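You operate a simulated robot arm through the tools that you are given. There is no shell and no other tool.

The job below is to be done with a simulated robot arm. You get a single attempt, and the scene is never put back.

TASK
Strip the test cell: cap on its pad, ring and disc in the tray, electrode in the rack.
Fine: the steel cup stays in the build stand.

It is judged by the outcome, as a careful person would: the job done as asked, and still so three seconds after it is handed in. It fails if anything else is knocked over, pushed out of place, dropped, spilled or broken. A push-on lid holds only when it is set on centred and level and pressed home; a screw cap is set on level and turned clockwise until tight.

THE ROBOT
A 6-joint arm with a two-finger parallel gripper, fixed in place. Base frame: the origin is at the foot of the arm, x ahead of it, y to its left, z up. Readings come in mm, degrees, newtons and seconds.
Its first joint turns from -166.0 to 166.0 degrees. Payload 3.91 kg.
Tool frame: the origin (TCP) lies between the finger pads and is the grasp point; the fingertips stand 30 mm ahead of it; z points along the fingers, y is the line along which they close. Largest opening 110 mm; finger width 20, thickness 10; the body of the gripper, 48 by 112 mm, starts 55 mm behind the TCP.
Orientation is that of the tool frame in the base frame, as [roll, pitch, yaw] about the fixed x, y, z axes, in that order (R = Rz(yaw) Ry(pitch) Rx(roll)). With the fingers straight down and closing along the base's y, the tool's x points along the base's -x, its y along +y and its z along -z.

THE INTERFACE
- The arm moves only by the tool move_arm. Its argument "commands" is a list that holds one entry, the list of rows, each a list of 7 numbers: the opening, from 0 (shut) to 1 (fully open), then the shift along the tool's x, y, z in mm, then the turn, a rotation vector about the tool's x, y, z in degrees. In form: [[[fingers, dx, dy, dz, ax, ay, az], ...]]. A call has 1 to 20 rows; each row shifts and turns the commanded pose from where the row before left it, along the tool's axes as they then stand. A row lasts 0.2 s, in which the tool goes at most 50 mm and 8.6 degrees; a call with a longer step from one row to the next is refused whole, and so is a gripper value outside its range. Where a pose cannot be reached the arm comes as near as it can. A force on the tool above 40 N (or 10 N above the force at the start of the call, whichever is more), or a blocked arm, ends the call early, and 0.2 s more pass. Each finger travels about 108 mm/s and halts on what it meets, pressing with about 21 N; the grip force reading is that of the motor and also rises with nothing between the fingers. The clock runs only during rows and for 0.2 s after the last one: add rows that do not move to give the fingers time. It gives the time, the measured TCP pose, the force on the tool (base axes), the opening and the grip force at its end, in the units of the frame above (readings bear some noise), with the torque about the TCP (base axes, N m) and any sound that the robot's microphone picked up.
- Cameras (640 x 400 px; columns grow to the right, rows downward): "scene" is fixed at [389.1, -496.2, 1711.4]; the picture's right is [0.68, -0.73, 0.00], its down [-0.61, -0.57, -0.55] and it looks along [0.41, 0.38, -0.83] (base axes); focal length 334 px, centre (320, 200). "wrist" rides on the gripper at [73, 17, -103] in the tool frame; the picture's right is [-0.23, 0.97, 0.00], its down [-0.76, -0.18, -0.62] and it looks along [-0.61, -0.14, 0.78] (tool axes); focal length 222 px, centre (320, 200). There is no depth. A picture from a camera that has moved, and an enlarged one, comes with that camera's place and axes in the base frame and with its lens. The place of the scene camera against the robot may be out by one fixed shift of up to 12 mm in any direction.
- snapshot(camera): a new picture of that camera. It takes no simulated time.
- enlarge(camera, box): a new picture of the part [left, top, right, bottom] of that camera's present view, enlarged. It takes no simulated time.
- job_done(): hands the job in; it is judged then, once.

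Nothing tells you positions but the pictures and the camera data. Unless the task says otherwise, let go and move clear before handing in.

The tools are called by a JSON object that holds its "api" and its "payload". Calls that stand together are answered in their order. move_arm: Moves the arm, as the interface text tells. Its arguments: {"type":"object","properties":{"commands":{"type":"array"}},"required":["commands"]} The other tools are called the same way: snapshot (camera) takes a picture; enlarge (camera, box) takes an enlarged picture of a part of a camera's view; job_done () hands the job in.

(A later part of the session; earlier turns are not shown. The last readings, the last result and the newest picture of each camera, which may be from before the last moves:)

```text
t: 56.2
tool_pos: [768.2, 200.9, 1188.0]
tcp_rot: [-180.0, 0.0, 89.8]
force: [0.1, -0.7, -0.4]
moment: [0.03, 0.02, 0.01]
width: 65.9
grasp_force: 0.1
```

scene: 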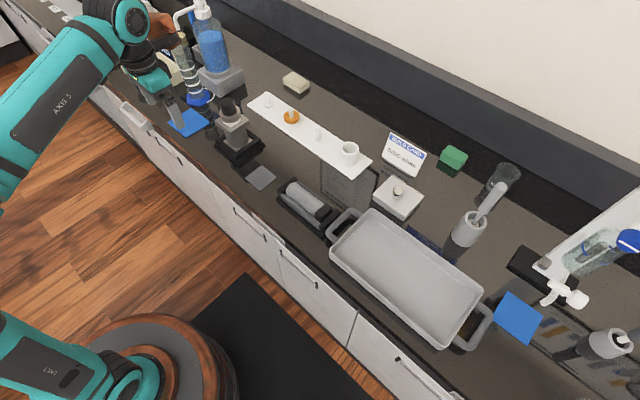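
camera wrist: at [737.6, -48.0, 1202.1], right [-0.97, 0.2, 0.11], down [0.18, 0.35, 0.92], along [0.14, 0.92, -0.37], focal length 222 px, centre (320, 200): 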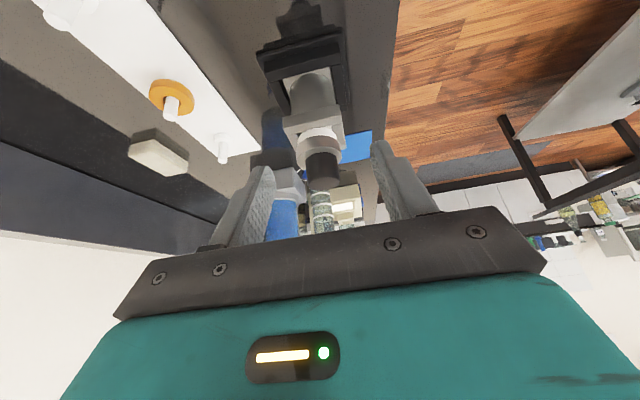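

Yaw is 90° now. I'll test a further 90° clockwise.

{"api": "move_arm", "payload": {"commands": [[[0.6, 0, 0, 0, 0, 0, 8.2], [0.6, 0, 0, 0, 0, 0, 8.2], [0.6, 0, 0, 0, 0, 0, 8.2], [0.6, 0, 0, 0, 0, 0, 8.2], [0.6, 0, 0, 0, 0, 0, 8.2], [0.6, 0, 0, 0, 0, 0, 8.2], [0.6, 0, 0, 0, 0, 0, 8.2], [0.6, 0, 0, 0, 0, 0, 8.2], [0.6, 0, 0, 0, 0, 0, 8.2], [0.6, 0, 0, 0, 0, 0, 8.2], [0.6, 0, 0, 0, 0, 0, 8], [0.6, 0, 0, 0, 0, 0, 0]]]}}

{"api": "snapshot", "payload": {"camera": "wrist"}}

{"api": "snapshot", "payload": {"camera": "scene"}}

```text
t: 57.8
tool_pos: [768.6, 202.3, 1187.5]
tcp_rot: [180.0, -0.3, 35.4]
force: [17.6, -5.4, -35.1]
moment: [2.04, 0.4, 1.02]
width: 66.0
grasp_force: 0.1
stopped in row 7: the force on the tool passed its limit at 196 N (the readings are from after the stop); the commanded pose is now the measured one
```

```text
taken
camera wrist: at [837.9, 230.7, 1292.0], right [0.38, -0.93, 0.0], down [-0.73, -0.3, 0.62], along [-0.57, -0.24, -0.78], focal length 222 px, centre (320, 200)
```

wrist: 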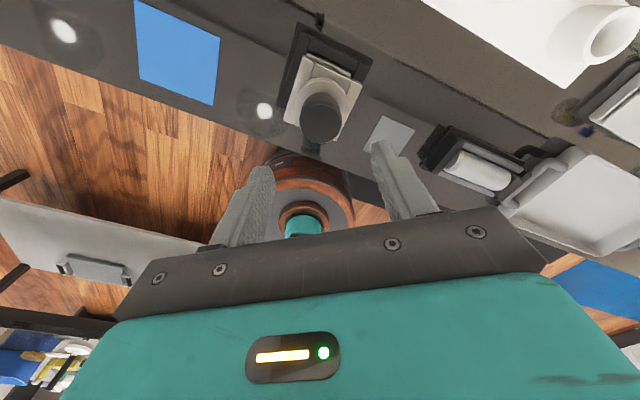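

```text
taken
```

scene: 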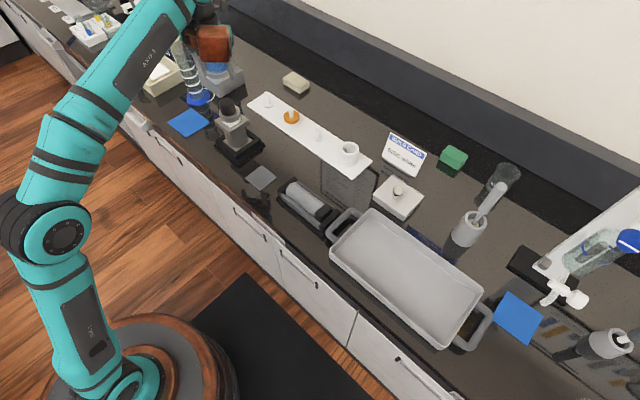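

Something was hit during that turn (force spike), most likely the dispenser bottle beside the stack. I'll look closely before any move.

{"api": "enlarge", "payload": {"camera": "scene", "box": [150, 0, 270, 120]}}

{"api": "enlarge", "payload": {"camera": "scene", "box": [180, 0, 260, 60]}}

{"api": "enlarge", "payload": {"camera": "wrist", "box": [0, 0, 400, 240]}}

```text
3.33 times, centred on (210, 60) of scene
camera zoom: at [389.1, -496.2, 1711.4], right [0.68, -0.73, 0.0], down [-0.61, -0.57, -0.55], along [0.41, 0.38, -0.83], focal length 1113 px, centre (687, 667)
```

zoom: 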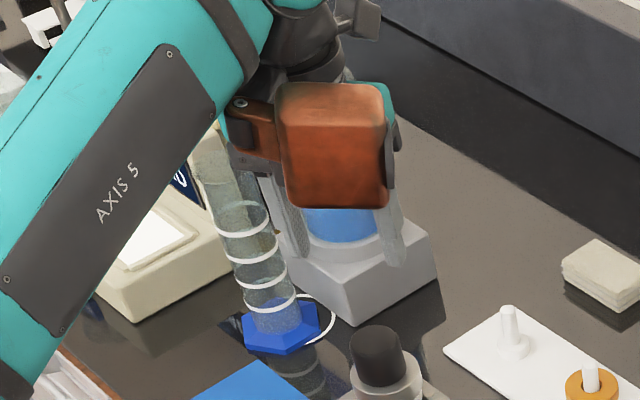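

```text
6.67 times, centred on (220, 30) of scene
camera zoom: at [389.1, -496.2, 1711.4], right [0.68, -0.73, 0.0], down [-0.61, -0.57, -0.55], along [0.41, 0.38, -0.83], focal length 2227 px, centre (987, 1333)
```

zoom: 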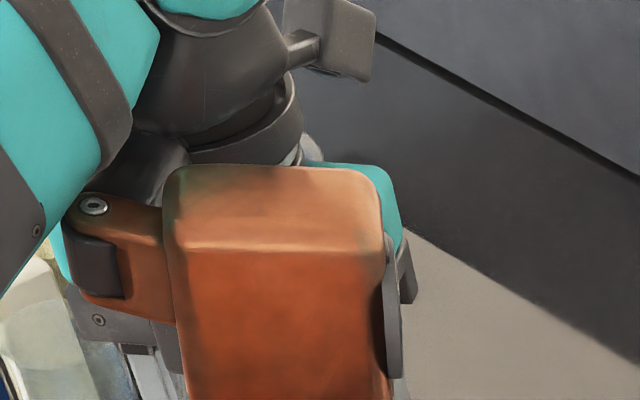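

```text
1.60 times, centred on (200, 120) of wrist
camera zoom: at [837.9, 230.7, 1292.0], right [0.38, -0.93, 0.0], down [-0.73, -0.3, 0.62], along [-0.57, -0.24, -0.78], focal length 355 px, centre (512, 328)
```

zoom: 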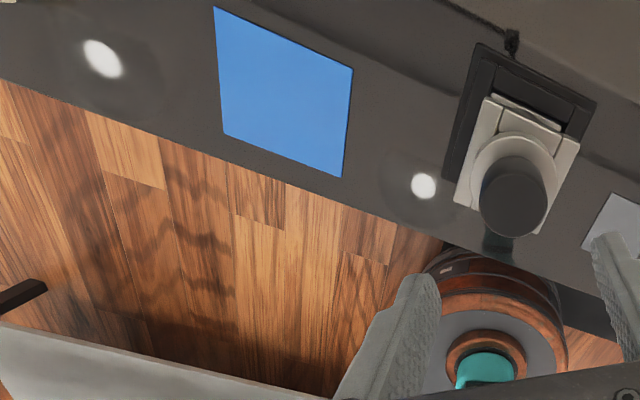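

The picture shows the brown camera housing on the wrist close to the arm's own last link; the contact line also points there, above the gripper on the robot's side. I'll back out of the contact by turning the other way and re-check.

{"api": "move_arm", "payload": {"commands": [[[0.6, 0, 0, 0, 0, 0, -4], [0.6, 0, 0, 0, 0, 0, -8.2], [0.6, 0, 0, 0, 0, 0, -8.2], [0.6, 0, 0, 0, 0, 0, -8.2], [0.6, 0, 0, 0, 0, 0, -8.2], [0.6, 0, 0, 0, 0, 0, -8.2], [0.6, 0, 0, 0, 0, 0, -8.2], [0.6, 0, 0, 0, 0, 0, -1.4], [0.6, 0, 0, 0, 0, 0, 0]]]}}

{"api": "enlarge", "payload": {"camera": "scene", "box": [150, 0, 270, 120]}}

{"api": "snapshot", "payload": {"camera": "wrist"}}

```text
t: 59.8
tool_pos: [768.6, 202.7, 1188.5]
tcp_rot: [179.7, 0.1, 90.1]
force: [0.3, -0.4, -0.5]
moment: [0.0, 0.04, 0.0]
width: 65.9
grasp_force: 0.1
```

```text
3.33 times, centred on (210, 60) of scene
camera zoom: at [389.1, -496.2, 1711.4], right [0.68, -0.73, 0.0], down [-0.61, -0.57, -0.55], along [0.41, 0.38, -0.83], focal length 1113 px, centre (687, 667)
```

zoom: 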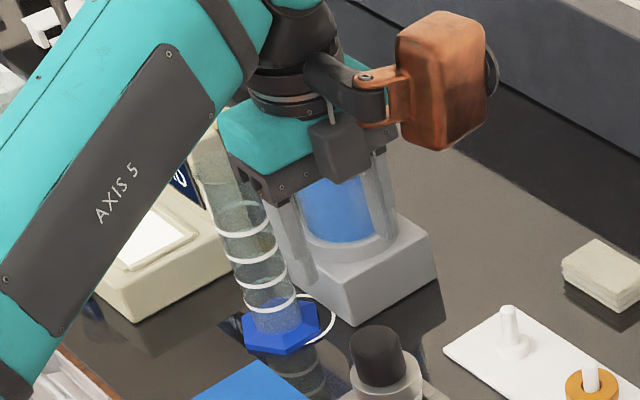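

```text
taken
camera wrist: at [785.6, 275.4, 1291.9], right [0.97, -0.23, 0.0], down [-0.18, -0.76, 0.62], along [-0.14, -0.61, -0.78], focal length 222 px, centre (320, 200)
```

wrist: 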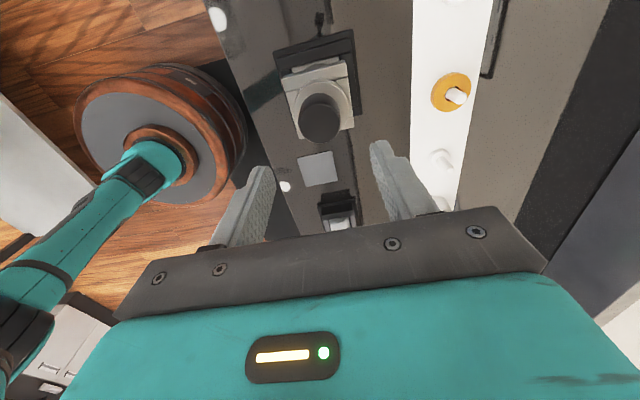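

It was the arm touching itself: the brown accessory on the flange met the forearm. The bottle and everything else are standing, and the force is back to zero. I'll work between yaw 90° and 270°. Now I'll descend onto the knob at yaw 90°, with the fingers closing along x, which also straightens the lean.

{"api": "move_arm", "payload": {"commands": [[[0.6, -0.8, 0, 40, 0.3, 0, 0], [0.6, 0, 0, 40, 0, 0, 0], [0.6, 0, 0, 18, 0, 0, 0], [0.6, 0, 0, 6, 0, 0, 0], [0.6, 0, 0, 3, 0, 0, 0], [0.6, 0, 0, 0, 0, 0, 0]]]}}

{"api": "enlarge", "payload": {"camera": "wrist", "box": [220, 60, 420, 220]}}

{"api": "enlarge", "payload": {"camera": "scene", "box": [200, 70, 270, 140]}}

```text
t: 61.2
tool_pos: [767.8, 201.6, 1081.4]
tcp_rot: [-179.9, 0.0, 90.0]
force: [-0.1, 0.8, 0.3]
moment: [0.02, 0.01, -0.01]
width: 66.1
grasp_force: 0.0
```

```text
2.50 times, centred on (320, 140) of wrist
camera zoom: at [785.8, 274.2, 1184.9], right [0.97, -0.23, 0.0], down [-0.18, -0.76, 0.62], along [-0.14, -0.61, -0.78], focal length 555 px, centre (320, 350)
```

zoom: 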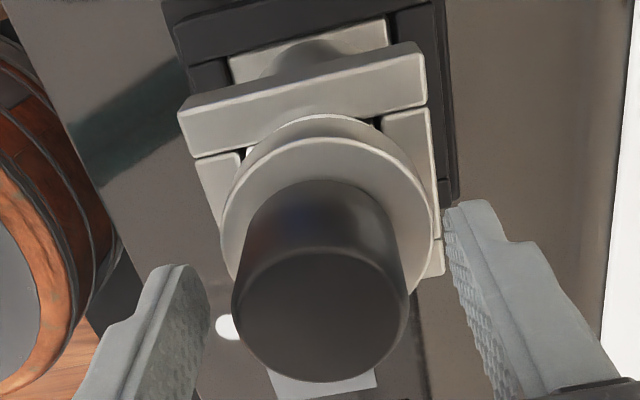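

```text
5.71 times, centred on (235, 105) of scene
camera zoom: at [389.1, -496.2, 1711.4], right [0.68, -0.73, 0.0], down [-0.61, -0.57, -0.55], along [0.41, 0.38, -0.83], focal length 1909 px, centre (806, 743)
```

zoom: 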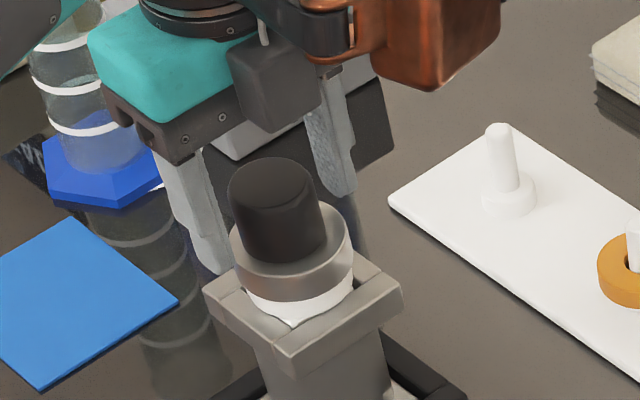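

The fingers straddle the knob along x. Closing.

{"api": "move_arm", "payload": {"commands": [[[0.2, 0, 0, 0, 0, 0, 0], [0.2, 0, 0, 0, 0, 0, 0], [0.2, 0, 0, 0, 0, 0, 0]]]}}

{"api": "enlarge", "payload": {"camera": "scene", "box": [214, 96, 254, 136]}}

```text
t: 62.0
tool_pos: [768.3, 202.3, 1081.0]
tcp_rot: [-179.9, 0.0, 90.0]
force: [-0.1, -1.1, 0.1]
moment: [-0.07, -0.11, -0.01]
width: 40.7
grasp_force: 21.0
```

```text
10.00 times, centred on (234, 116) of scene
camera zoom: at [389.1, -496.2, 1711.4], right [0.68, -0.73, 0.0], down [-0.61, -0.57, -0.55], along [0.41, 0.38, -0.83], focal length 3340 px, centre (1180, 1040)
```

zoom: 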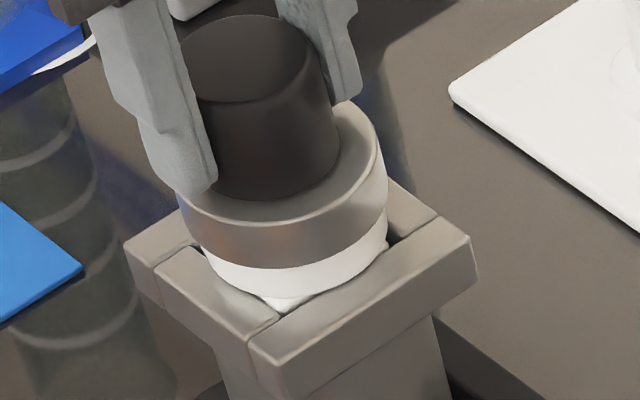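

Gripped. Now a small counter-clockwise turn (seen from above) to feel the torque.

{"api": "move_arm", "payload": {"commands": [[[0.2, 0, 0, 0, 0, 0, -5], [0.2, 0, 0, 0, 0, 0, -5], [0.2, 0, 0, 0, 0, 0, -5], [0.2, 0, 0, 0, 0, 0, 0]]]}}

{"api": "enlarge", "payload": {"camera": "scene", "box": [214, 96, 254, 136]}}

```text
t: 63.0
tool_pos: [770.0, 201.2, 1080.7]
tcp_rot: [-179.9, -0.1, 105.0]
force: [0.3, -0.7, 0.5]
moment: [-0.04, 0.0, -0.02]
width: 40.7
grasp_force: 21.9
```

```text
10.00 times, centred on (234, 116) of scene
camera zoom: at [389.1, -496.2, 1711.4], right [0.68, -0.73, 0.0], down [-0.61, -0.57, -0.55], along [0.41, 0.38, -0.83], focal length 3340 px, centre (1180, 1040)
```

zoom: 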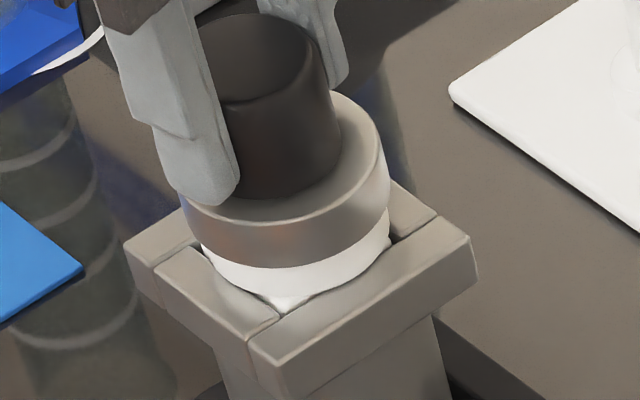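

It turned 15° with almost no torque and the collar didn't turn. I'll continue and watch for the knob rising off the grey ring.

{"api": "move_arm", "payload": {"commands": [[[0.2, 0, 0, 0, 0, 0, -8], [0.2, 0, 0, 0, 0, 0, -8], [0.2, 0, 0, 0, 0, 0, -8], [0.2, 0, 0, 0, 0, 0, -8], [0.2, 0, 0, 0, 0, 0, -8], [0.2, 0, 0, 0, 0, 0, 0]]]}}

{"api": "enlarge", "payload": {"camera": "scene", "box": [214, 96, 254, 136]}}

```text
t: 64.4
tool_pos: [769.7, 201.0, 1080.9]
tcp_rot: [180.0, -0.1, 145.2]
force: [1.1, -0.6, 1.8]
moment: [0.0, -0.05, -0.01]
width: 40.6
grasp_force: 21.0
```

```text
10.00 times, centred on (234, 116) of scene
camera zoom: at [389.1, -496.2, 1711.4], right [0.68, -0.73, 0.0], down [-0.61, -0.57, -0.55], along [0.41, 0.38, -0.83], focal length 3340 px, centre (1180, 1040)
```

zoom: 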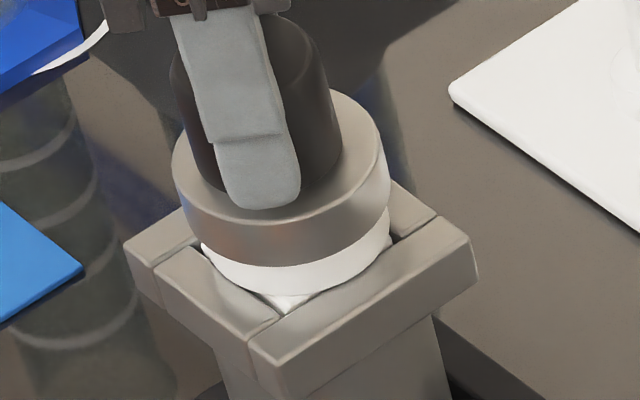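

It continues to turn freely, and it's now standing upright. I'll keep turning and check again.

{"api": "move_arm", "payload": {"commands": [[[0.2, 0, 0, 0, 0, 0, -8], [0.2, 0, 0, 0, 0, 0, -8], [0.2, 0, 0, 0, 0, 0, -8], [0.2, 0, 0, 0, 0, 0, -8], [0.2, 0, 0, 0, 0, 0, -8], [0.2, 0, 0, 0, 0, 0, -8], [0.2, 0, 0, 0, 0, 0, -8], [0.2, 0, 0, 0, 0, 0, -8], [0.2, 0, 0, 0, 0, 0, 0]]]}}

{"api": "enlarge", "payload": {"camera": "scene", "box": [214, 96, 254, 136]}}

{"api": "enlarge", "payload": {"camera": "wrist", "box": [220, 60, 420, 220]}}

```text
t: 66.4
tool_pos: [769.1, 201.6, 1081.4]
tcp_rot: [179.9, -0.1, -150.9]
force: [1.0, -5.3, 9.1]
moment: [-0.16, -0.03, -0.03]
width: 40.7
grasp_force: 20.3
```

```text
10.00 times, centred on (234, 116) of scene
camera zoom: at [389.1, -496.2, 1711.4], right [0.68, -0.73, 0.0], down [-0.61, -0.57, -0.55], along [0.41, 0.38, -0.83], focal length 3340 px, centre (1180, 1040)
```

zoom: 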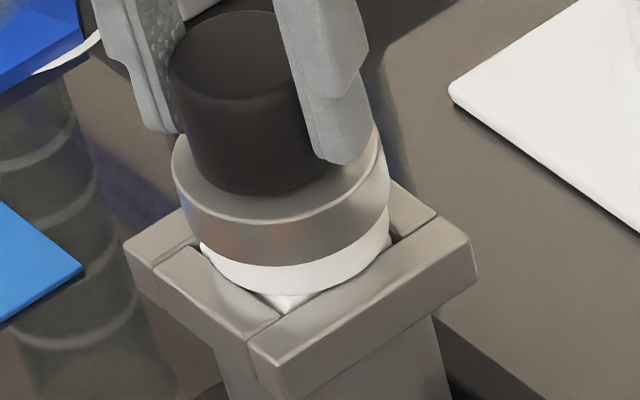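

```text
2.50 times, centred on (320, 140) of wrist
camera zoom: at [697.7, 181.2, 1185.5], right [-0.27, 0.96, 0.0], down [0.75, 0.21, 0.62], along [0.6, 0.17, -0.78], focal length 555 px, centre (320, 350)
```

zoom: 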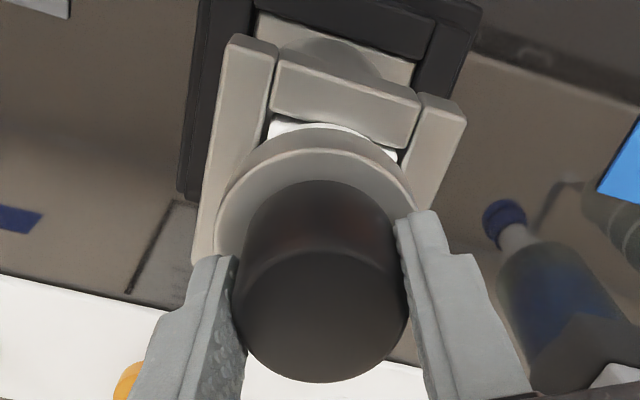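

The knob is rising against my grip (Fz 9 N up), so it is indeed unscrewing. I'll follow it upward while continuing to turn.

{"api": "move_arm", "payload": {"commands": [[[0.2, 0, 0, -1, 0, 0, 0], [0.2, 0, 0, -0.15, 0, 0, -8], [0.2, 0, 0, -0.15, 0, 0, -8], [0.2, 0, 0, -0.15, 0, 0, -8], [0.2, 0, 0, -0.15, 0, 0, -8], [0.2, 0, 0, -0.15, 0, 0, -8], [0.2, 0, 0, -0.15, 0, 0, -8], [0.2, 0, 0, 0, 0, 0, 0]]]}}

{"api": "enlarge", "payload": {"camera": "scene", "box": [214, 96, 254, 136]}}

```text
t: 68.2
tool_pos: [768.6, 201.5, 1083.2]
tcp_rot: [179.9, 0.0, -102.9]
force: [1.4, -1.5, -0.5]
moment: [-0.06, -0.06, -0.03]
width: 40.7
grasp_force: 20.8
```

```text
10.00 times, centred on (234, 116) of scene
camera zoom: at [389.1, -496.2, 1711.4], right [0.68, -0.73, 0.0], down [-0.61, -0.57, -0.55], along [0.41, 0.38, -0.83], focal length 3340 px, centre (1180, 1040)
```

zoom: 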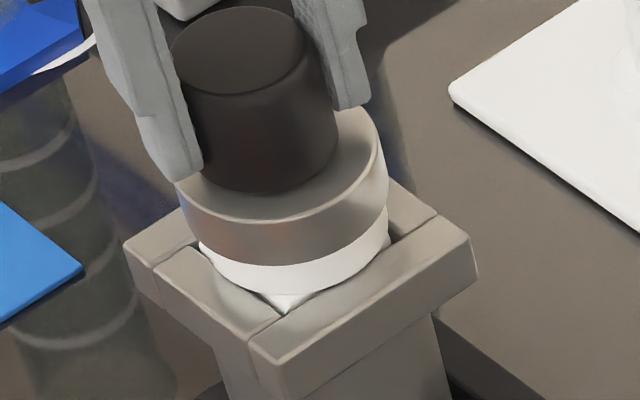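

The knob has risen about 2 mm in 167°. I'll release, turn back clockwise with the fingers open, and take another grip.

{"api": "move_arm", "payload": {"commands": [[[0.2, 0, 0, -0.15, 0, 0, -8], [0.2, 0, 0, 0, 0, 0, 0], [0.6, 0, 0, 0, 0, 0, 0], [0.6, 0, 0, 0, 0, 0, 0], [0.6, 0, 0, -2, 0, 0, 8.4], [0.6, 0, 0, 0, 0, 0, 8.4], [0.6, 0, 0, 0, 0, 0, 8.4], [0.6, 0, 0, 0, 0, 0, 8.4], [0.6, 0, 0, 0, 0, 0, 8.4], [0.6, 0, 0, 0, 0, 0, 8.4], [0.6, 0, 0, 0, 0, 0, 8.4], [0.6, 0, 0, 0, 0, 0, 8.4], [0.6, 0, 0, 0, 0, 0, 8.4], [0.6, 0, 0, 0, 0, 0, 8.4], [0.6, 0, 0, 0, 0, 0, 8.4], [0.6, 0, 0, 0, 0, 0, 8.4], [0.6, 0, 0, 0, 0, 0, 8.4], [0.6, 0, 0, 0, 0, 0, 8.4], [0.6, 0, 0, 0, 0, 0, 8.4], [0.6, 0, 0, 0, 0, 0, 0]]]}}

{"api": "enlarge", "payload": {"camera": "scene", "box": [214, 96, 254, 136]}}

```text
t: 72.4
tool_pos: [768.4, 202.3, 1085.2]
tcp_rot: [-179.9, -0.1, 138.9]
force: [0.2, -0.3, 0.0]
moment: [-0.03, 0.0, 0.01]
width: 66.2
grasp_force: 0.1
```

```text
10.00 times, centred on (234, 116) of scene
camera zoom: at [389.1, -496.2, 1711.4], right [0.68, -0.73, 0.0], down [-0.61, -0.57, -0.55], along [0.41, 0.38, -0.83], focal length 3340 px, centre (1180, 1040)
```

zoom: 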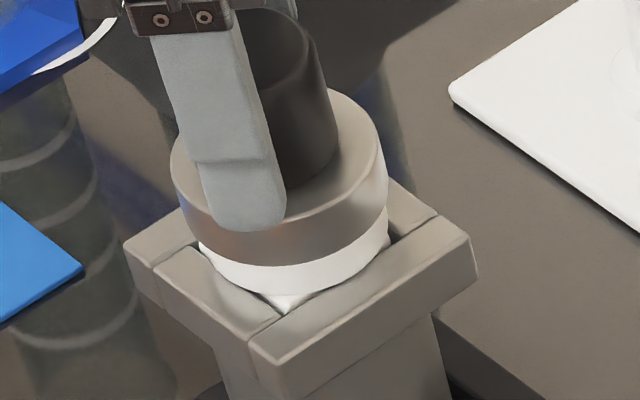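

Continuing the return to about yaw 72°, then gripping again.

{"api": "move_arm", "payload": {"commands": [[[0.6, 0, 0, 0, 0, 0, 8.4], [0.6, 0, 0, 0, 0, 0, 8.4], [0.6, 0, 0, 0, 0, 0, 8.4], [0.6, 0, 0, 0, 0, 0, 8.4], [0.6, 0, 0, 0, 0, 0, 8.4], [0.6, 0, 0, 0, 0, 0, 8.4], [0.6, 0, 0, 0, 0, 0, 8.4], [0.6, 0, 0, 2, 0, 0, 8], [0.2, 0, 0, 0, 0, 0, 0], [0.2, 0, 0, 0, 0, 0, 0], [0.2, 0, 0, 0, 0, 0, 0]]]}}

{"api": "enlarge", "payload": {"camera": "scene", "box": [214, 96, 254, 136]}}

```text
t: 74.8
tool_pos: [768.3, 201.8, 1082.5]
tcp_rot: [-179.9, 0.0, 72.3]
force: [-1.0, -0.5, 0.0]
moment: [0.01, 0.02, -0.02]
width: 40.3
grasp_force: 21.3
```

```text
10.00 times, centred on (234, 116) of scene
camera zoom: at [389.1, -496.2, 1711.4], right [0.68, -0.73, 0.0], down [-0.61, -0.57, -0.55], along [0.41, 0.38, -0.83], focal length 3340 px, centre (1180, 1040)
```

zoom: 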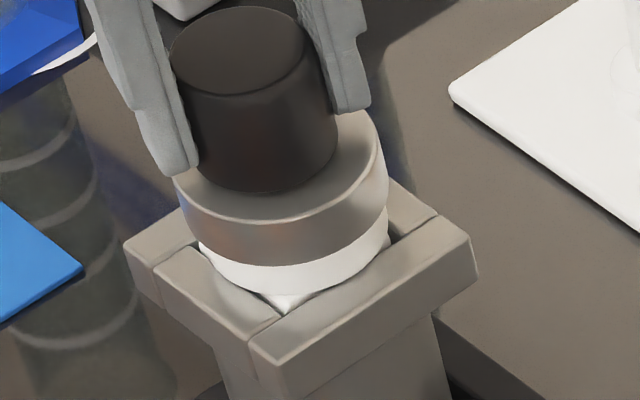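

Gripped again; turning counter-clockwise with a slight upward follow.

{"api": "move_arm", "payload": {"commands": [[[0.2, 0, 0, -0.12, 0, 0, -8.4], [0.2, 0, 0, -0.12, 0, 0, -8.4], [0.2, 0, 0, -0.12, 0, 0, -8.4], [0.2, 0, 0, -0.12, 0, 0, -8.4], [0.2, 0, 0, -0.12, 0, 0, -8.4], [0.2, 0, 0, -0.12, 0, 0, -8.4], [0.2, 0, 0, -0.12, 0, 0, -8.4], [0.2, 0, 0, -0.12, 0, 0, -8.4], [0.2, 0, 0, -0.12, 0, 0, -8.4], [0.2, 0, 0, -0.12, 0, 0, -8.4], [0.2, 0, 0, -0.12, 0, 0, -8.4], [0.2, 0, 0, 0, 0, 0, 0]]]}}

{"api": "enlarge", "payload": {"camera": "scene", "box": [214, 96, 254, 136]}}

```text
t: 77.4
tool_pos: [768.8, 202.1, 1083.9]
tcp_rot: [180.0, -0.1, 164.7]
force: [0.7, 0.6, 1.1]
moment: [-0.06, -0.06, 0.03]
width: 39.8
grasp_force: 21.1
```

```text
10.00 times, centred on (234, 116) of scene
camera zoom: at [389.1, -496.2, 1711.4], right [0.68, -0.73, 0.0], down [-0.61, -0.57, -0.55], along [0.41, 0.38, -0.83], focal length 3340 px, centre (1180, 1040)
```

zoom: 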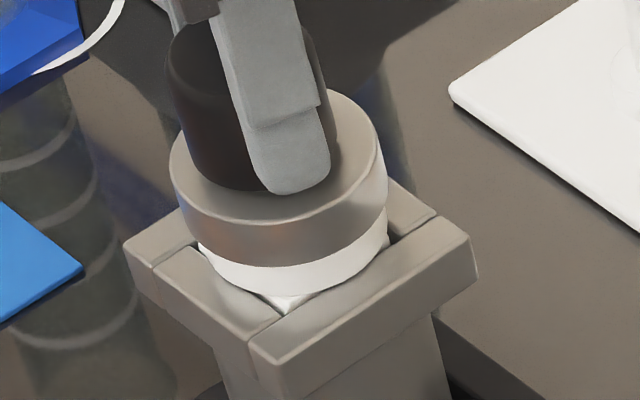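

Torque and force remain low and the knob keeps rising. Continuing the turn.

{"api": "move_arm", "payload": {"commands": [[[0.2, 0, 0, -0.12, 0, 0, -8.4], [0.2, 0, 0, -0.12, 0, 0, -8.4], [0.2, 0, 0, -0.12, 0, 0, -8.4], [0.2, 0, 0, -0.12, 0, 0, -8.4], [0.2, 0, 0, -0.12, 0, 0, -8.4], [0.2, 0, 0, -0.12, 0, 0, -8.4], [0.2, 0, 0, -0.12, 0, 0, -8.4], [0.2, 0, 0, -0.12, 0, 0, -8.4], [0.2, 0, 0, -0.12, 0, 0, -8.4], [0.2, 0, 0, -0.12, 0, 0, -8.4], [0.2, 0, 0, -0.12, 0, 0, -8.4], [0.2, 0, 0, -0.12, 0, 0, -8.4], [0.2, 0, 0, 0, 0, 0, 0]]]}}

{"api": "enlarge", "payload": {"camera": "scene", "box": [214, 96, 254, 136]}}

{"api": "enlarge", "payload": {"camera": "wrist", "box": [220, 60, 420, 220]}}

```text
t: 80.2
tool_pos: [769.5, 203.2, 1084.7]
tcp_rot: [179.9, 0.0, -94.5]
force: [-0.6, 0.5, 0.0]
moment: [0.03, 0.0, 0.0]
width: 40.2
grasp_force: 21.4
```

```text
10.00 times, centred on (234, 116) of scene
camera zoom: at [389.1, -496.2, 1711.4], right [0.68, -0.73, 0.0], down [-0.61, -0.57, -0.55], along [0.41, 0.38, -0.83], focal length 3340 px, centre (1180, 1040)
```

zoom: 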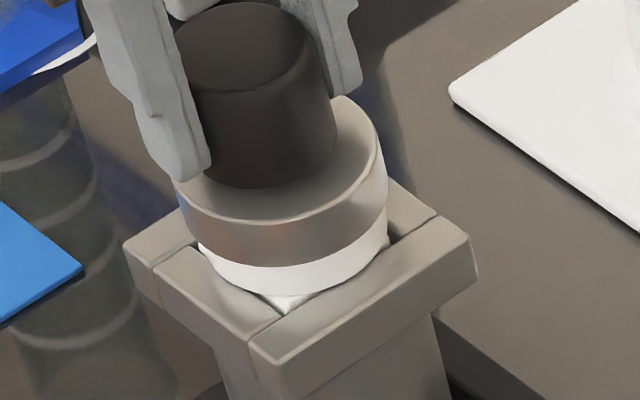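

```text
2.50 times, centred on (320, 140) of wrist
camera zoom: at [746.7, 131.1, 1188.9], right [-0.95, 0.3, 0.0], down [0.24, 0.74, 0.62], along [0.19, 0.59, -0.78], focal length 555 px, centre (320, 350)
```

zoom: 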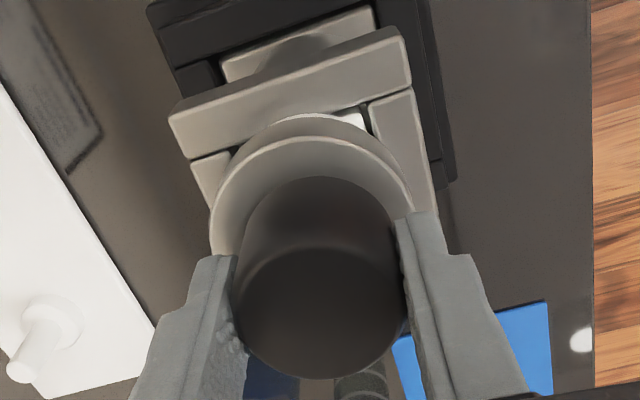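

About one full turn made and the knob has risen about 5–6 mm. I'll test-lift 3 mm to see whether the cap is free yet.

{"api": "move_arm", "payload": {"commands": [[[0.2, 0, 0, -1, 0, 0, 0], [0.2, 0, 0, -1, 0, 0, 0], [0.2, 0, 0, -1, 0, 0, 0], [0.2, 0, 0, 0, 0, 0, 0]]]}}

{"api": "enlarge", "payload": {"camera": "scene", "box": [214, 96, 254, 136]}}

```text
t: 81.2
tool_pos: [767.9, 201.3, 1088.5]
tcp_rot: [179.9, 0.0, -94.6]
force: [-0.6, -1.1, -0.3]
moment: [-0.01, 0.0, 0.03]
width: 39.6
grasp_force: 20.9
```

```text
10.00 times, centred on (234, 116) of scene
camera zoom: at [389.1, -496.2, 1711.4], right [0.68, -0.73, 0.0], down [-0.61, -0.57, -0.55], along [0.41, 0.38, -0.83], focal length 3340 px, centre (1180, 1040)
```

zoom: 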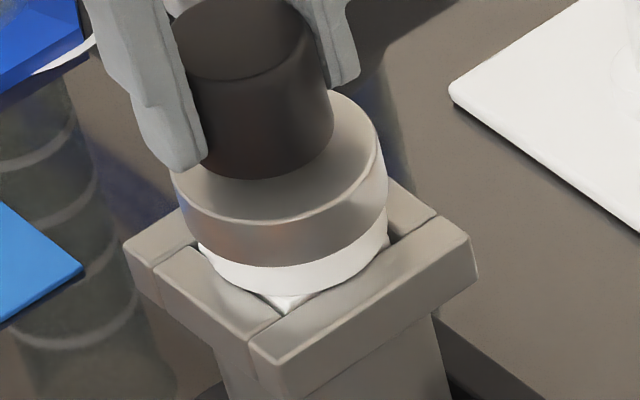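

The cap lifts freely and the grey ring stays. Lifting it clear of the stud.

{"api": "move_arm", "payload": {"commands": [[[0.2, 0, 0, -4, 0, 0, 0], [0.2, 0, 0, -5, 0, 0, 0], [0.2, 0, 0, -8, 0, 0, 0], [0.2, 0, 0, -10, 0, 0, 0], [0.2, 0, 0, -15, 0, 0, 0], [0.2, 0, 0, 0, 0, 0, 0]]]}}

{"api": "enlarge", "payload": {"camera": "scene", "box": [205, 75, 269, 139]}}

{"api": "snapshot", "payload": {"camera": "wrist"}}

```text
t: 82.6
tool_pos: [769.0, 201.0, 1129.6]
tcp_rot: [179.9, 0.0, -94.6]
force: [0.7, 0.0, -1.3]
moment: [0.02, 0.0, 0.0]
width: 39.9
grasp_force: 20.7
```

```text
6.25 times, centred on (237, 107) of scene
camera zoom: at [389.1, -496.2, 1711.4], right [0.68, -0.73, 0.0], down [-0.61, -0.57, -0.55], along [0.41, 0.38, -0.83], focal length 2088 px, centre (839, 781)
```

zoom: 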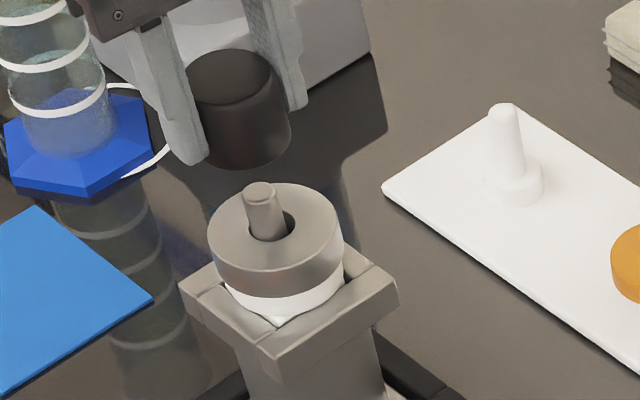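

```text
taken
camera wrist: at [747.0, 130.8, 1234.0], right [-0.95, 0.3, 0.0], down [0.24, 0.74, 0.62], along [0.19, 0.59, -0.78], focal length 222 px, centre (320, 200)
```

wrist: 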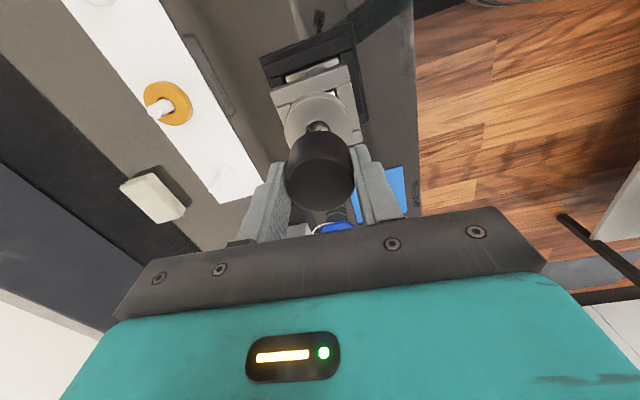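

The cap is off: below it are the grey ring and the white disc on the electrode's stud. The grey pad is at about (728, 56); I'll carry the cap above it and turn to yaw 150° so the flange accessories stay clear of the stack.

{"api": "move_arm", "payload": {"commands": [[[0.2, 0, 0, -20, 0, 0, 0], [0.2, 37, 7.3, 0, 0, 0, 0], [0.2, 37, 7.3, 0, 0, 0, 0], [0.2, 37, 7.3, 0, 0, 0, 0], [0.2, 36.8, 7.3, 0, 0, 0, 0], [0.2, 0, 0, 0, 0, 0, 8.2], [0.2, 0, 0, 0, 0, 0, 8.2], [0.2, 0, 0, 0, 0, 0, 8.2], [0.2, 0, 0, 0, 0, 0, 8.2], [0.2, 0, 0, 0, 0, 0, 8.2], [0.2, 0, 0, 0, 0, 0, 8.2], [0.2, 0, 0, 0, 0, 0, 8.2], [0.2, 0, 0, 0, 0, 0, 8.2], [0.2, 0, 0, 0, 0, 0, 8.2], [0.2, 0, 0, 0, 0, 0, 8.2], [0.2, 0, 0, 0, 0, 0, 8.2], [0.2, 0, 0, 0, 0, 0, 8.2], [0.2, 0, 0, 0, 0, 0, 8.2], [0.2, 0, 0, 0, 0, 0, 8.2], [0.2, 0, 0, 0, 0, 0, 0]]]}}

{"api": "snapshot", "payload": {"camera": "wrist"}}

{"api": "enlarge", "payload": {"camera": "scene", "box": [180, 40, 340, 220]}}

```text
t: 86.8
tool_pos: [727.6, 55.6, 1150.6]
tcp_rot: [180.0, -0.1, 150.5]
force: [0.4, 0.6, 0.3]
moment: [0.03, 0.01, 0.0]
width: 40.0
grasp_force: 20.5
```

```text
taken
camera wrist: at [673.7, 107.3, 1254.3], right [0.68, 0.74, 0.0], down [0.58, -0.53, 0.62], along [0.46, -0.42, -0.78], focal length 222 px, centre (320, 200)
```

wrist: 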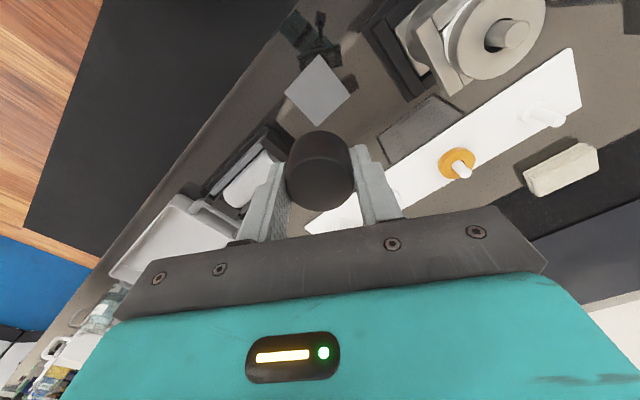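

```text
2.22 times, centred on (260, 130) of scene
camera zoom: at [389.1, -496.2, 1711.4], right [0.68, -0.73, 0.0], down [-0.61, -0.57, -0.55], along [0.41, 0.38, -0.83], focal length 742 px, centre (453, 356)
```

zoom: 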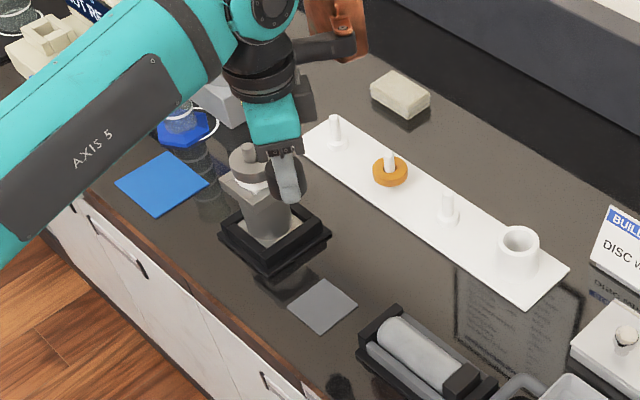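

The pad centre measures (729, 55) from here, directly under the cap. Descending.

{"api": "move_arm", "payload": {"commands": [[[0.2, 0, 0, 45, 0, 0, 0], [0.2, 0, 0, 45, 0, 0, 0], [0.2, 0, 0, 45, 0, 0, 0], [0.2, 0, 0, 35, 0, 0, 0], [0.2, 0, 0, 10, 0, 0, 0], [0.2, 0, 0, 8, 0, 0, 0], [0.2, 0, 0, 0, 0, 0, 0]]]}}

{"api": "enlarge", "payload": {"camera": "scene", "box": [210, 110, 310, 210]}}

{"api": "snapshot", "payload": {"camera": "wrist"}}

```text
t: 88.4
tool_pos: [728.4, 56.6, 962.1]
tcp_rot: [-179.9, -0.2, 150.6]
force: [-0.5, 0.6, 0.1]
moment: [0.0, 0.0, 0.0]
width: 39.9
grasp_force: 21.0
```

```text
4.00 times, centred on (260, 160) of scene
camera zoom: at [389.1, -496.2, 1711.4], right [0.68, -0.73, 0.0], down [-0.61, -0.57, -0.55], along [0.41, 0.38, -0.83], focal length 1336 px, centre (560, 360)
```

zoom: 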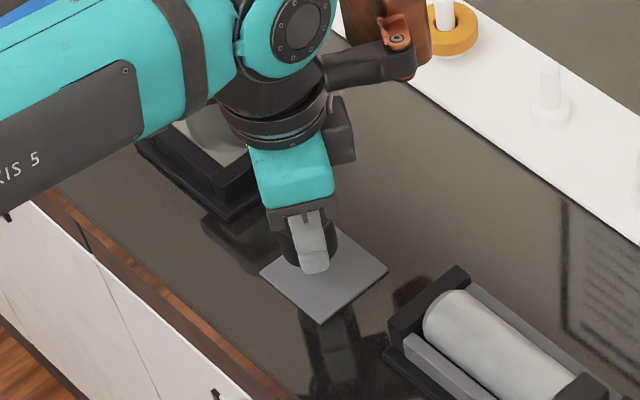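

```text
taken
camera wrist: at [673.6, 107.6, 1066.5], right [0.68, 0.74, 0.0], down [0.58, -0.53, 0.62], along [0.46, -0.42, -0.78], focal length 222 px, centre (320, 200)
```

wrist: 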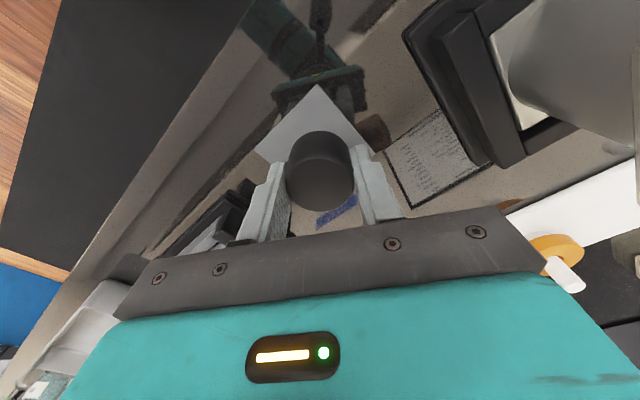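

Cap is above the pad with about 10 mm to go; lowering in small steps to contact.

{"api": "move_arm", "payload": {"commands": [[[0.2, 0, 0, 2, 0, 0, 0], [0.2, 0, 0, 2, 0, 0, 0], [0.2, 0, 0, 1.5, 0, 0, 0], [0.2, 0, 0, 0, 0, 0, 0]]]}}

{"api": "enlarge", "payload": {"camera": "scene", "box": [245, 155, 285, 195]}}

```text
t: 89.4
tool_pos: [728.5, 57.3, 956.0]
tcp_rot: [-180.0, -0.2, 150.6]
force: [-0.5, -0.3, 0.2]
moment: [0.0, 0.0, 0.0]
width: 39.7
grasp_force: 20.4
```

```text
10.00 times, centred on (265, 175) of scene
camera zoom: at [389.1, -496.2, 1711.4], right [0.68, -0.73, 0.0], down [-0.61, -0.57, -0.55], along [0.41, 0.38, -0.83], focal length 3340 px, centre (870, 450)
```

zoom: 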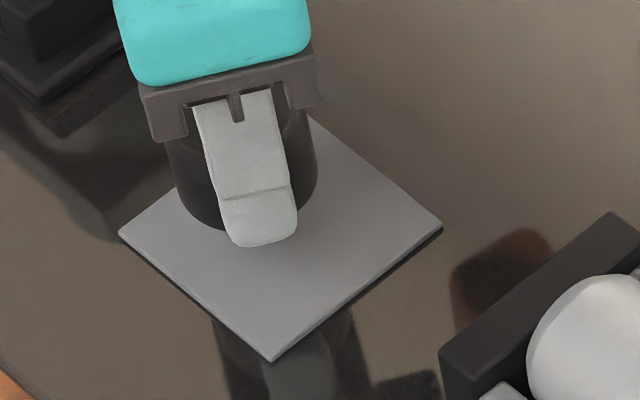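

Comparing both cameras, the counter is lower than I first took it: the pad top is at about z 896 and its centre near (732, 51). I'll shift slightly and continue down.

{"api": "move_arm", "payload": {"commands": [[[0.2, -5, -1.8, 0, 0, 0, 0], [0.2, 0, 0, 8, 0, 0, 0], [0.2, 0, 0, 6, 0, 0, 0], [0.2, 0, 0, 4, 0, 0, 0], [0.2, 0, 0, 0, 0, 0, 0]]]}}

{"api": "enlarge", "payload": {"camera": "scene", "box": [245, 155, 285, 195]}}

```text
t: 90.6
tool_pos: [730.6, 51.6, 938.5]
tcp_rot: [-180.0, -0.1, 150.6]
force: [-0.2, 0.2, -0.3]
moment: [-0.01, -0.03, -0.02]
width: 40.1
grasp_force: 21.4
```

```text
10.00 times, centred on (265, 175) of scene
camera zoom: at [389.1, -496.2, 1711.4], right [0.68, -0.73, 0.0], down [-0.61, -0.57, -0.55], along [0.41, 0.38, -0.83], focal length 3340 px, centre (870, 450)
```

zoom: 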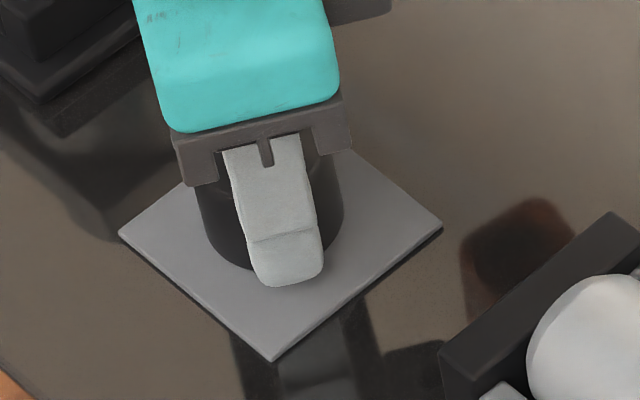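

Now the cap is centred over the pad with only a few millimetres to go. Small steps until contact.

{"api": "move_arm", "payload": {"commands": [[[0.2, 0, 0, 1.5, 0, 0, 0], [0.2, 0, 0, 1.5, 0, 0, 0], [0.2, 0, 0, 1, 0, 0, 0], [0.2, 0, 0, 0, 0, 0, 0]]]}}

```text
t: 91.6
tool_pos: [730.5, 53.4, 934.5]
tcp_rot: [179.9, 0.1, 150.6]
force: [3.1, 0.6, 27.2]
moment: [0.03, -0.08, -0.01]
width: 40.3
grasp_force: 21.0
```

The cap is on the pad (27 N contact). I'll ease off slightly and let go, then rise clear.

{"api": "move_arm", "payload": {"commands": [[[0.2, 0, 0, -0.8, 0, 0, 0], [0.2, 0, 0, 0, 0, 0, 0], [0.6, 0, 0, 0, 0, 0, 0], [0.6, 0, 0, 0, 0, 0, 0], [0.6, 0, 0, -10, 0, 0, 0], [0.6, 0, 0, -40, 0, 0, 0], [0.6, 0, 0, -45, 0, 0, 0], [0.6, 0, 0, -45, 0, 0, 0], [0.6, 0, 0, -45, 0, 0, 0], [0.6, 0, 0, 0, 0, 0, 0]]]}}

{"api": "snapshot", "payload": {"camera": "wrist"}}

{"api": "enlarge", "payload": {"camera": "scene", "box": [180, 80, 340, 220]}}

```text
t: 93.8
tool_pos: [731.4, 53.2, 1120.6]
tcp_rot: [-179.9, -0.1, 150.6]
force: [0.0, 0.1, -0.1]
moment: [-0.01, 0.01, 0.01]
width: 66.1
grasp_force: 0.1
```

```text
taken
camera wrist: at [676.9, 103.4, 1224.7], right [0.68, 0.74, 0.0], down [0.58, -0.53, 0.62], along [0.46, -0.42, -0.78], focal length 222 px, centre (320, 200)
```

wrist: 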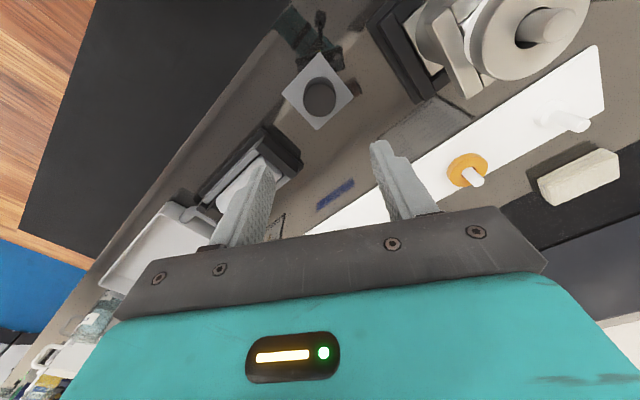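

```text
2.86 times, centred on (260, 150) of scene
camera zoom: at [389.1, -496.2, 1711.4], right [0.68, -0.73, 0.0], down [-0.61, -0.57, -0.55], along [0.41, 0.38, -0.83], focal length 954 px, centre (491, 343)
```

zoom: 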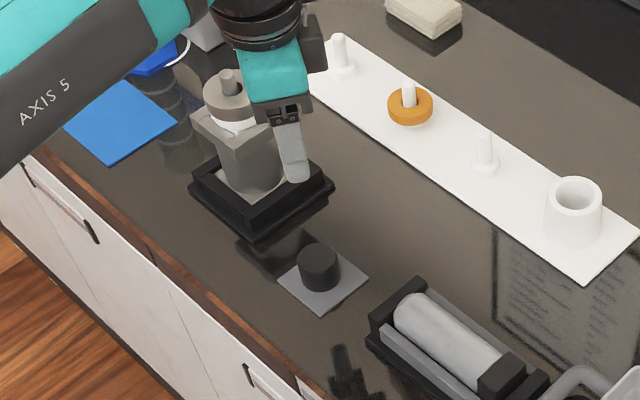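

The cap sits centred on its pad. Next is the grey ring; I'll look at the stack from the side again to measure its height and the clearances.

{"api": "move_arm", "payload": {"commands": [[[0.6, 0, 0, -28, 0, 0, 0], [0.6, 0, 0, -28, 0, 0, -7.4], [0.6, 0, 0, 0, 0, 0, -7.4], [0.6, 0, 0, 0, 0, 0, -7.4], [0.6, 0, 0, 0, 0, 0, -7.4], [0.6, 32, 32, 0, 0, 0, 0], [0.6, 32, 32, 0, 0, 0, 0], [0.6, 32, 32, 0, 0, 0, 0], [0.6, 32, 32, 0, 0, 0, 0], [0.6, 31, 33, 0, 0, 0, 0], [0.6, 0, 0, 0, 0, -7, 0], [0.6, 0, 0, 0, 0, -7, 0], [0.6, 0, 0, 0, 0, -7, 0], [0.6, 0, 0, 0, 0, -7, 0], [0.6, 0, 0, 0, 0, -7, 0], [0.6, 0, 0, 0, 0, 0, 0]]]}}

{"api": "snapshot", "payload": {"camera": "wrist"}}

{"api": "enlarge", "payload": {"camera": "wrist", "box": [290, 105, 354, 185]}}

{"api": "enlarge", "payload": {"camera": "scene", "box": [214, 96, 254, 136]}}

```text
t: 97.2
tool_pos: [571.6, 212.9, 1176.7]
tcp_rot: [179.9, 35.0, -179.8]
force: [-0.4, 0.1, -0.1]
moment: [0.0, -0.02, 0.0]
width: 66.3
grasp_force: 0.0
```

```text
taken
camera wrist: at [453.2, 229.9, 1220.8], right [0.18, 0.97, 0.13], down [0.27, -0.18, 0.95], along [0.95, -0.14, -0.29], focal length 222 px, centre (320, 200)
```

wrist: 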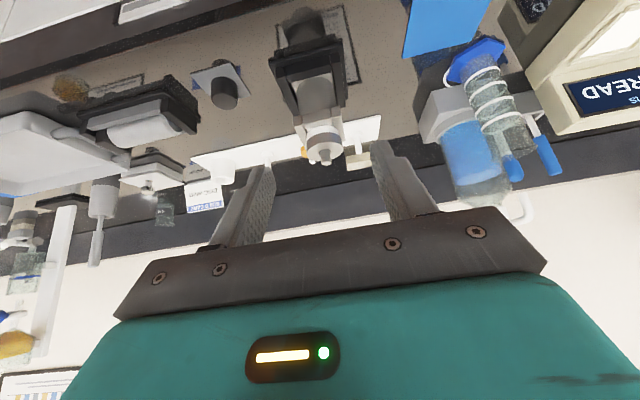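

```text
5.00 times, centred on (322, 145) of wrist
camera zoom: at [453.2, 229.9, 1220.8], right [0.18, 0.97, 0.13], down [0.27, -0.18, 0.95], along [0.95, -0.14, -0.29], focal length 1111 px, centre (310, 475)
```

zoom: 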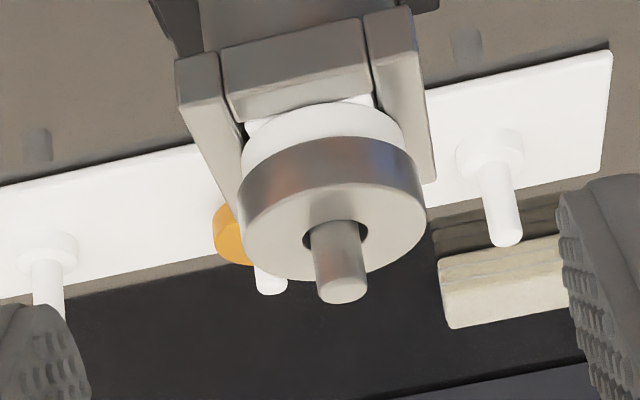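

```text
10.00 times, centred on (234, 116) of scene
camera zoom: at [389.1, -496.2, 1711.4], right [0.68, -0.73, 0.0], down [-0.61, -0.57, -0.55], along [0.41, 0.38, -0.83], focal length 3340 px, centre (1180, 1040)
```

zoom: 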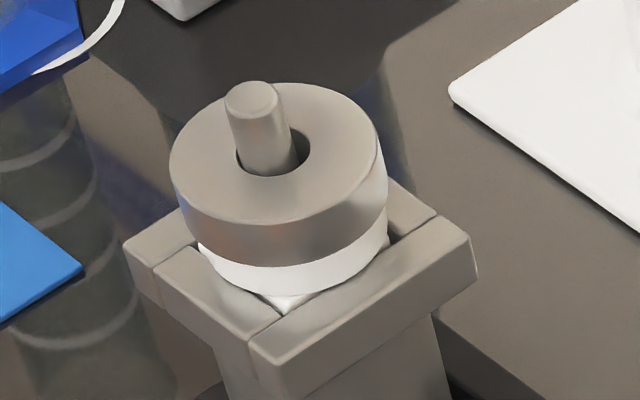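

The ring's top is near z 1044 and its bottom near 1029, just above the rim (about 1024). Its centre is around (771, 202). I'll hover above it with the fingers opened wider.

{"api": "move_arm", "payload": {"commands": [[[0.8, 0, 0, 0, 0, 7, 0], [0.8, 0, 0, 0, 0, 7, 0], [0.8, 0, 0, 0, 0, 7, 0], [0.8, 0, 0, 0, 0, 7, 0], [0.8, 0, 0, 0, 0, 7, 0], [0.8, -40, -2.2, 0, 0, 0, 0], [0.8, -40, -2.2, 0, 0, 0, 0], [0.8, -40, -2.2, 0, 0, 0, 0], [0.8, -40, -2.2, 0, 0, 0, 0], [0.8, -39.4, -2.1, 0, 0, 0, 0], [0.8, 0, 0, 20, 0, 0, 0], [0.8, 0, 0, 0, 0, 0, 0]]]}}

{"api": "enlarge", "payload": {"camera": "wrist", "box": [240, 40, 400, 200]}}

```text
t: 99.8
tool_pos: [771.5, 204.4, 1155.7]
tcp_rot: [-180.0, -0.1, -179.8]
force: [0.3, 0.0, -0.9]
moment: [-0.02, 0.0, -0.02]
width: 88.1
grasp_force: 0.1
```

```text
2.50 times, centred on (320, 120) of wrist
camera zoom: at [699.5, 220.3, 1260.0], right [0.22, 0.97, 0.0], down [0.76, -0.18, 0.62], along [0.61, -0.14, -0.78], focal length 555 px, centre (320, 400)
```

zoom: 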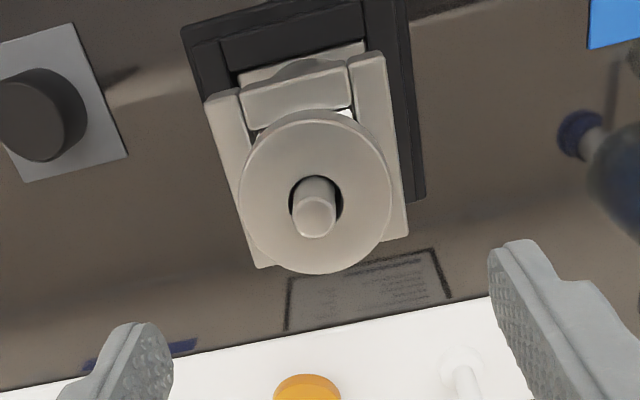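

The ring centre is at (772, 201.5). Descending with the fingers open, aligned on it.

{"api": "move_arm", "payload": {"commands": [[[0.8, 0, -1.3, 40, 0, 0, 0], [0.8, 0, 0, 35, 0, 0, 0], [0.8, 0, 0, 12, 0, 0, 0], [0.8, 0, 0, 6, 0, 0, 0], [0.8, 0, 0, 0, 0, 0, 0]]]}}

{"api": "enlarge", "payload": {"camera": "scene", "box": [209, 91, 259, 141]}}

{"api": "enlarge", "payload": {"camera": "wrist", "box": [240, 60, 400, 220]}}

```text
t: 101.0
tool_pos: [771.3, 201.1, 1062.1]
tcp_rot: [180.0, 0.0, -179.9]
force: [0.2, 0.2, -0.8]
moment: [-0.01, 0.02, -0.02]
width: 87.9
grasp_force: 0.0
```

```text
8.00 times, centred on (234, 116) of scene
camera zoom: at [389.1, -496.2, 1711.4], right [0.68, -0.73, 0.0], down [-0.61, -0.57, -0.55], along [0.41, 0.38, -0.83], focal length 2672 px, centre (1008, 872)
```

zoom: 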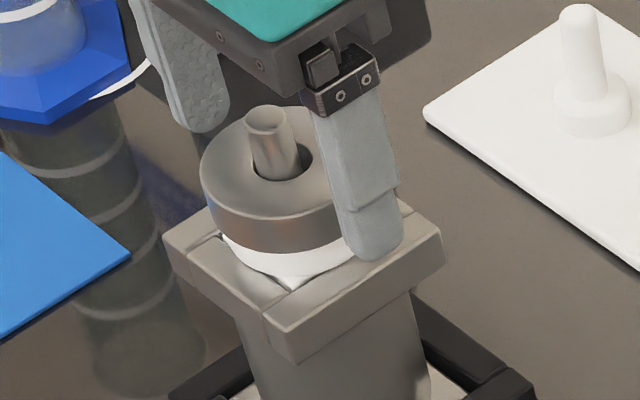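

```text
2.50 times, centred on (320, 140) of wrist
camera zoom: at [699.3, 218.8, 1167.0], right [0.22, 0.97, 0.0], down [0.76, -0.18, 0.62], along [0.61, -0.14, -0.78], focal length 555 px, centre (320, 350)
```

zoom: 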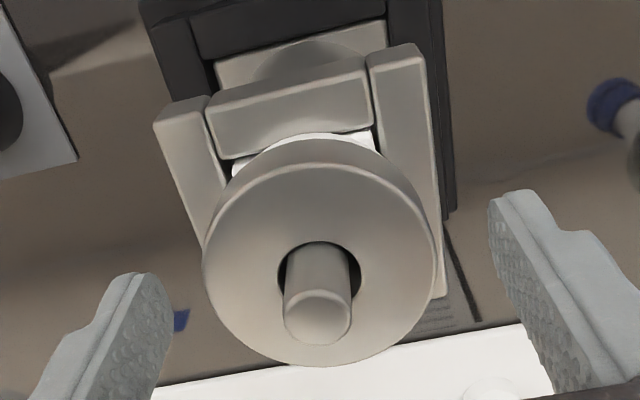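

Tips are about 10 mm above the rim. Lowering 3.5 mm more and closing on the ring.

{"api": "move_arm", "payload": {"commands": [[[0.8, 0, 0, 2, 0, 0, 0], [0.8, 0, 0, 1.5, 0, 0, 0], [0.65, 0, 0, 0, 0, 0, 0], [0.45, 0, 0, 0, 0, 0, 0], [0.45, 0, 0, 0, 0, 0, 0], [0.45, 0, 0, 0, 0, 0, 0]]]}}

{"api": "enlarge", "payload": {"camera": "scene", "box": [209, 91, 259, 141]}}

```text
t: 102.4
tool_pos: [771.8, 201.0, 1060.0]
tcp_rot: [-180.0, 0.0, -179.8]
force: [0.9, -0.3, 0.3]
moment: [-0.01, -0.02, 0.0]
width: 59.5
grasp_force: 21.3
```

```text
8.00 times, centred on (234, 116) of scene
camera zoom: at [389.1, -496.2, 1711.4], right [0.68, -0.73, 0.0], down [-0.61, -0.57, -0.55], along [0.41, 0.38, -0.83], focal length 2672 px, centre (1008, 872)
```

zoom: 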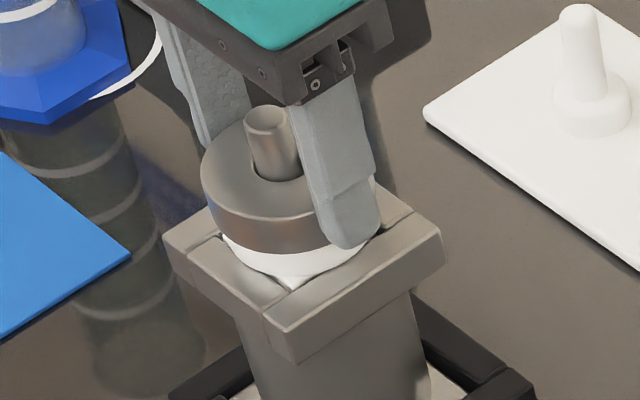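

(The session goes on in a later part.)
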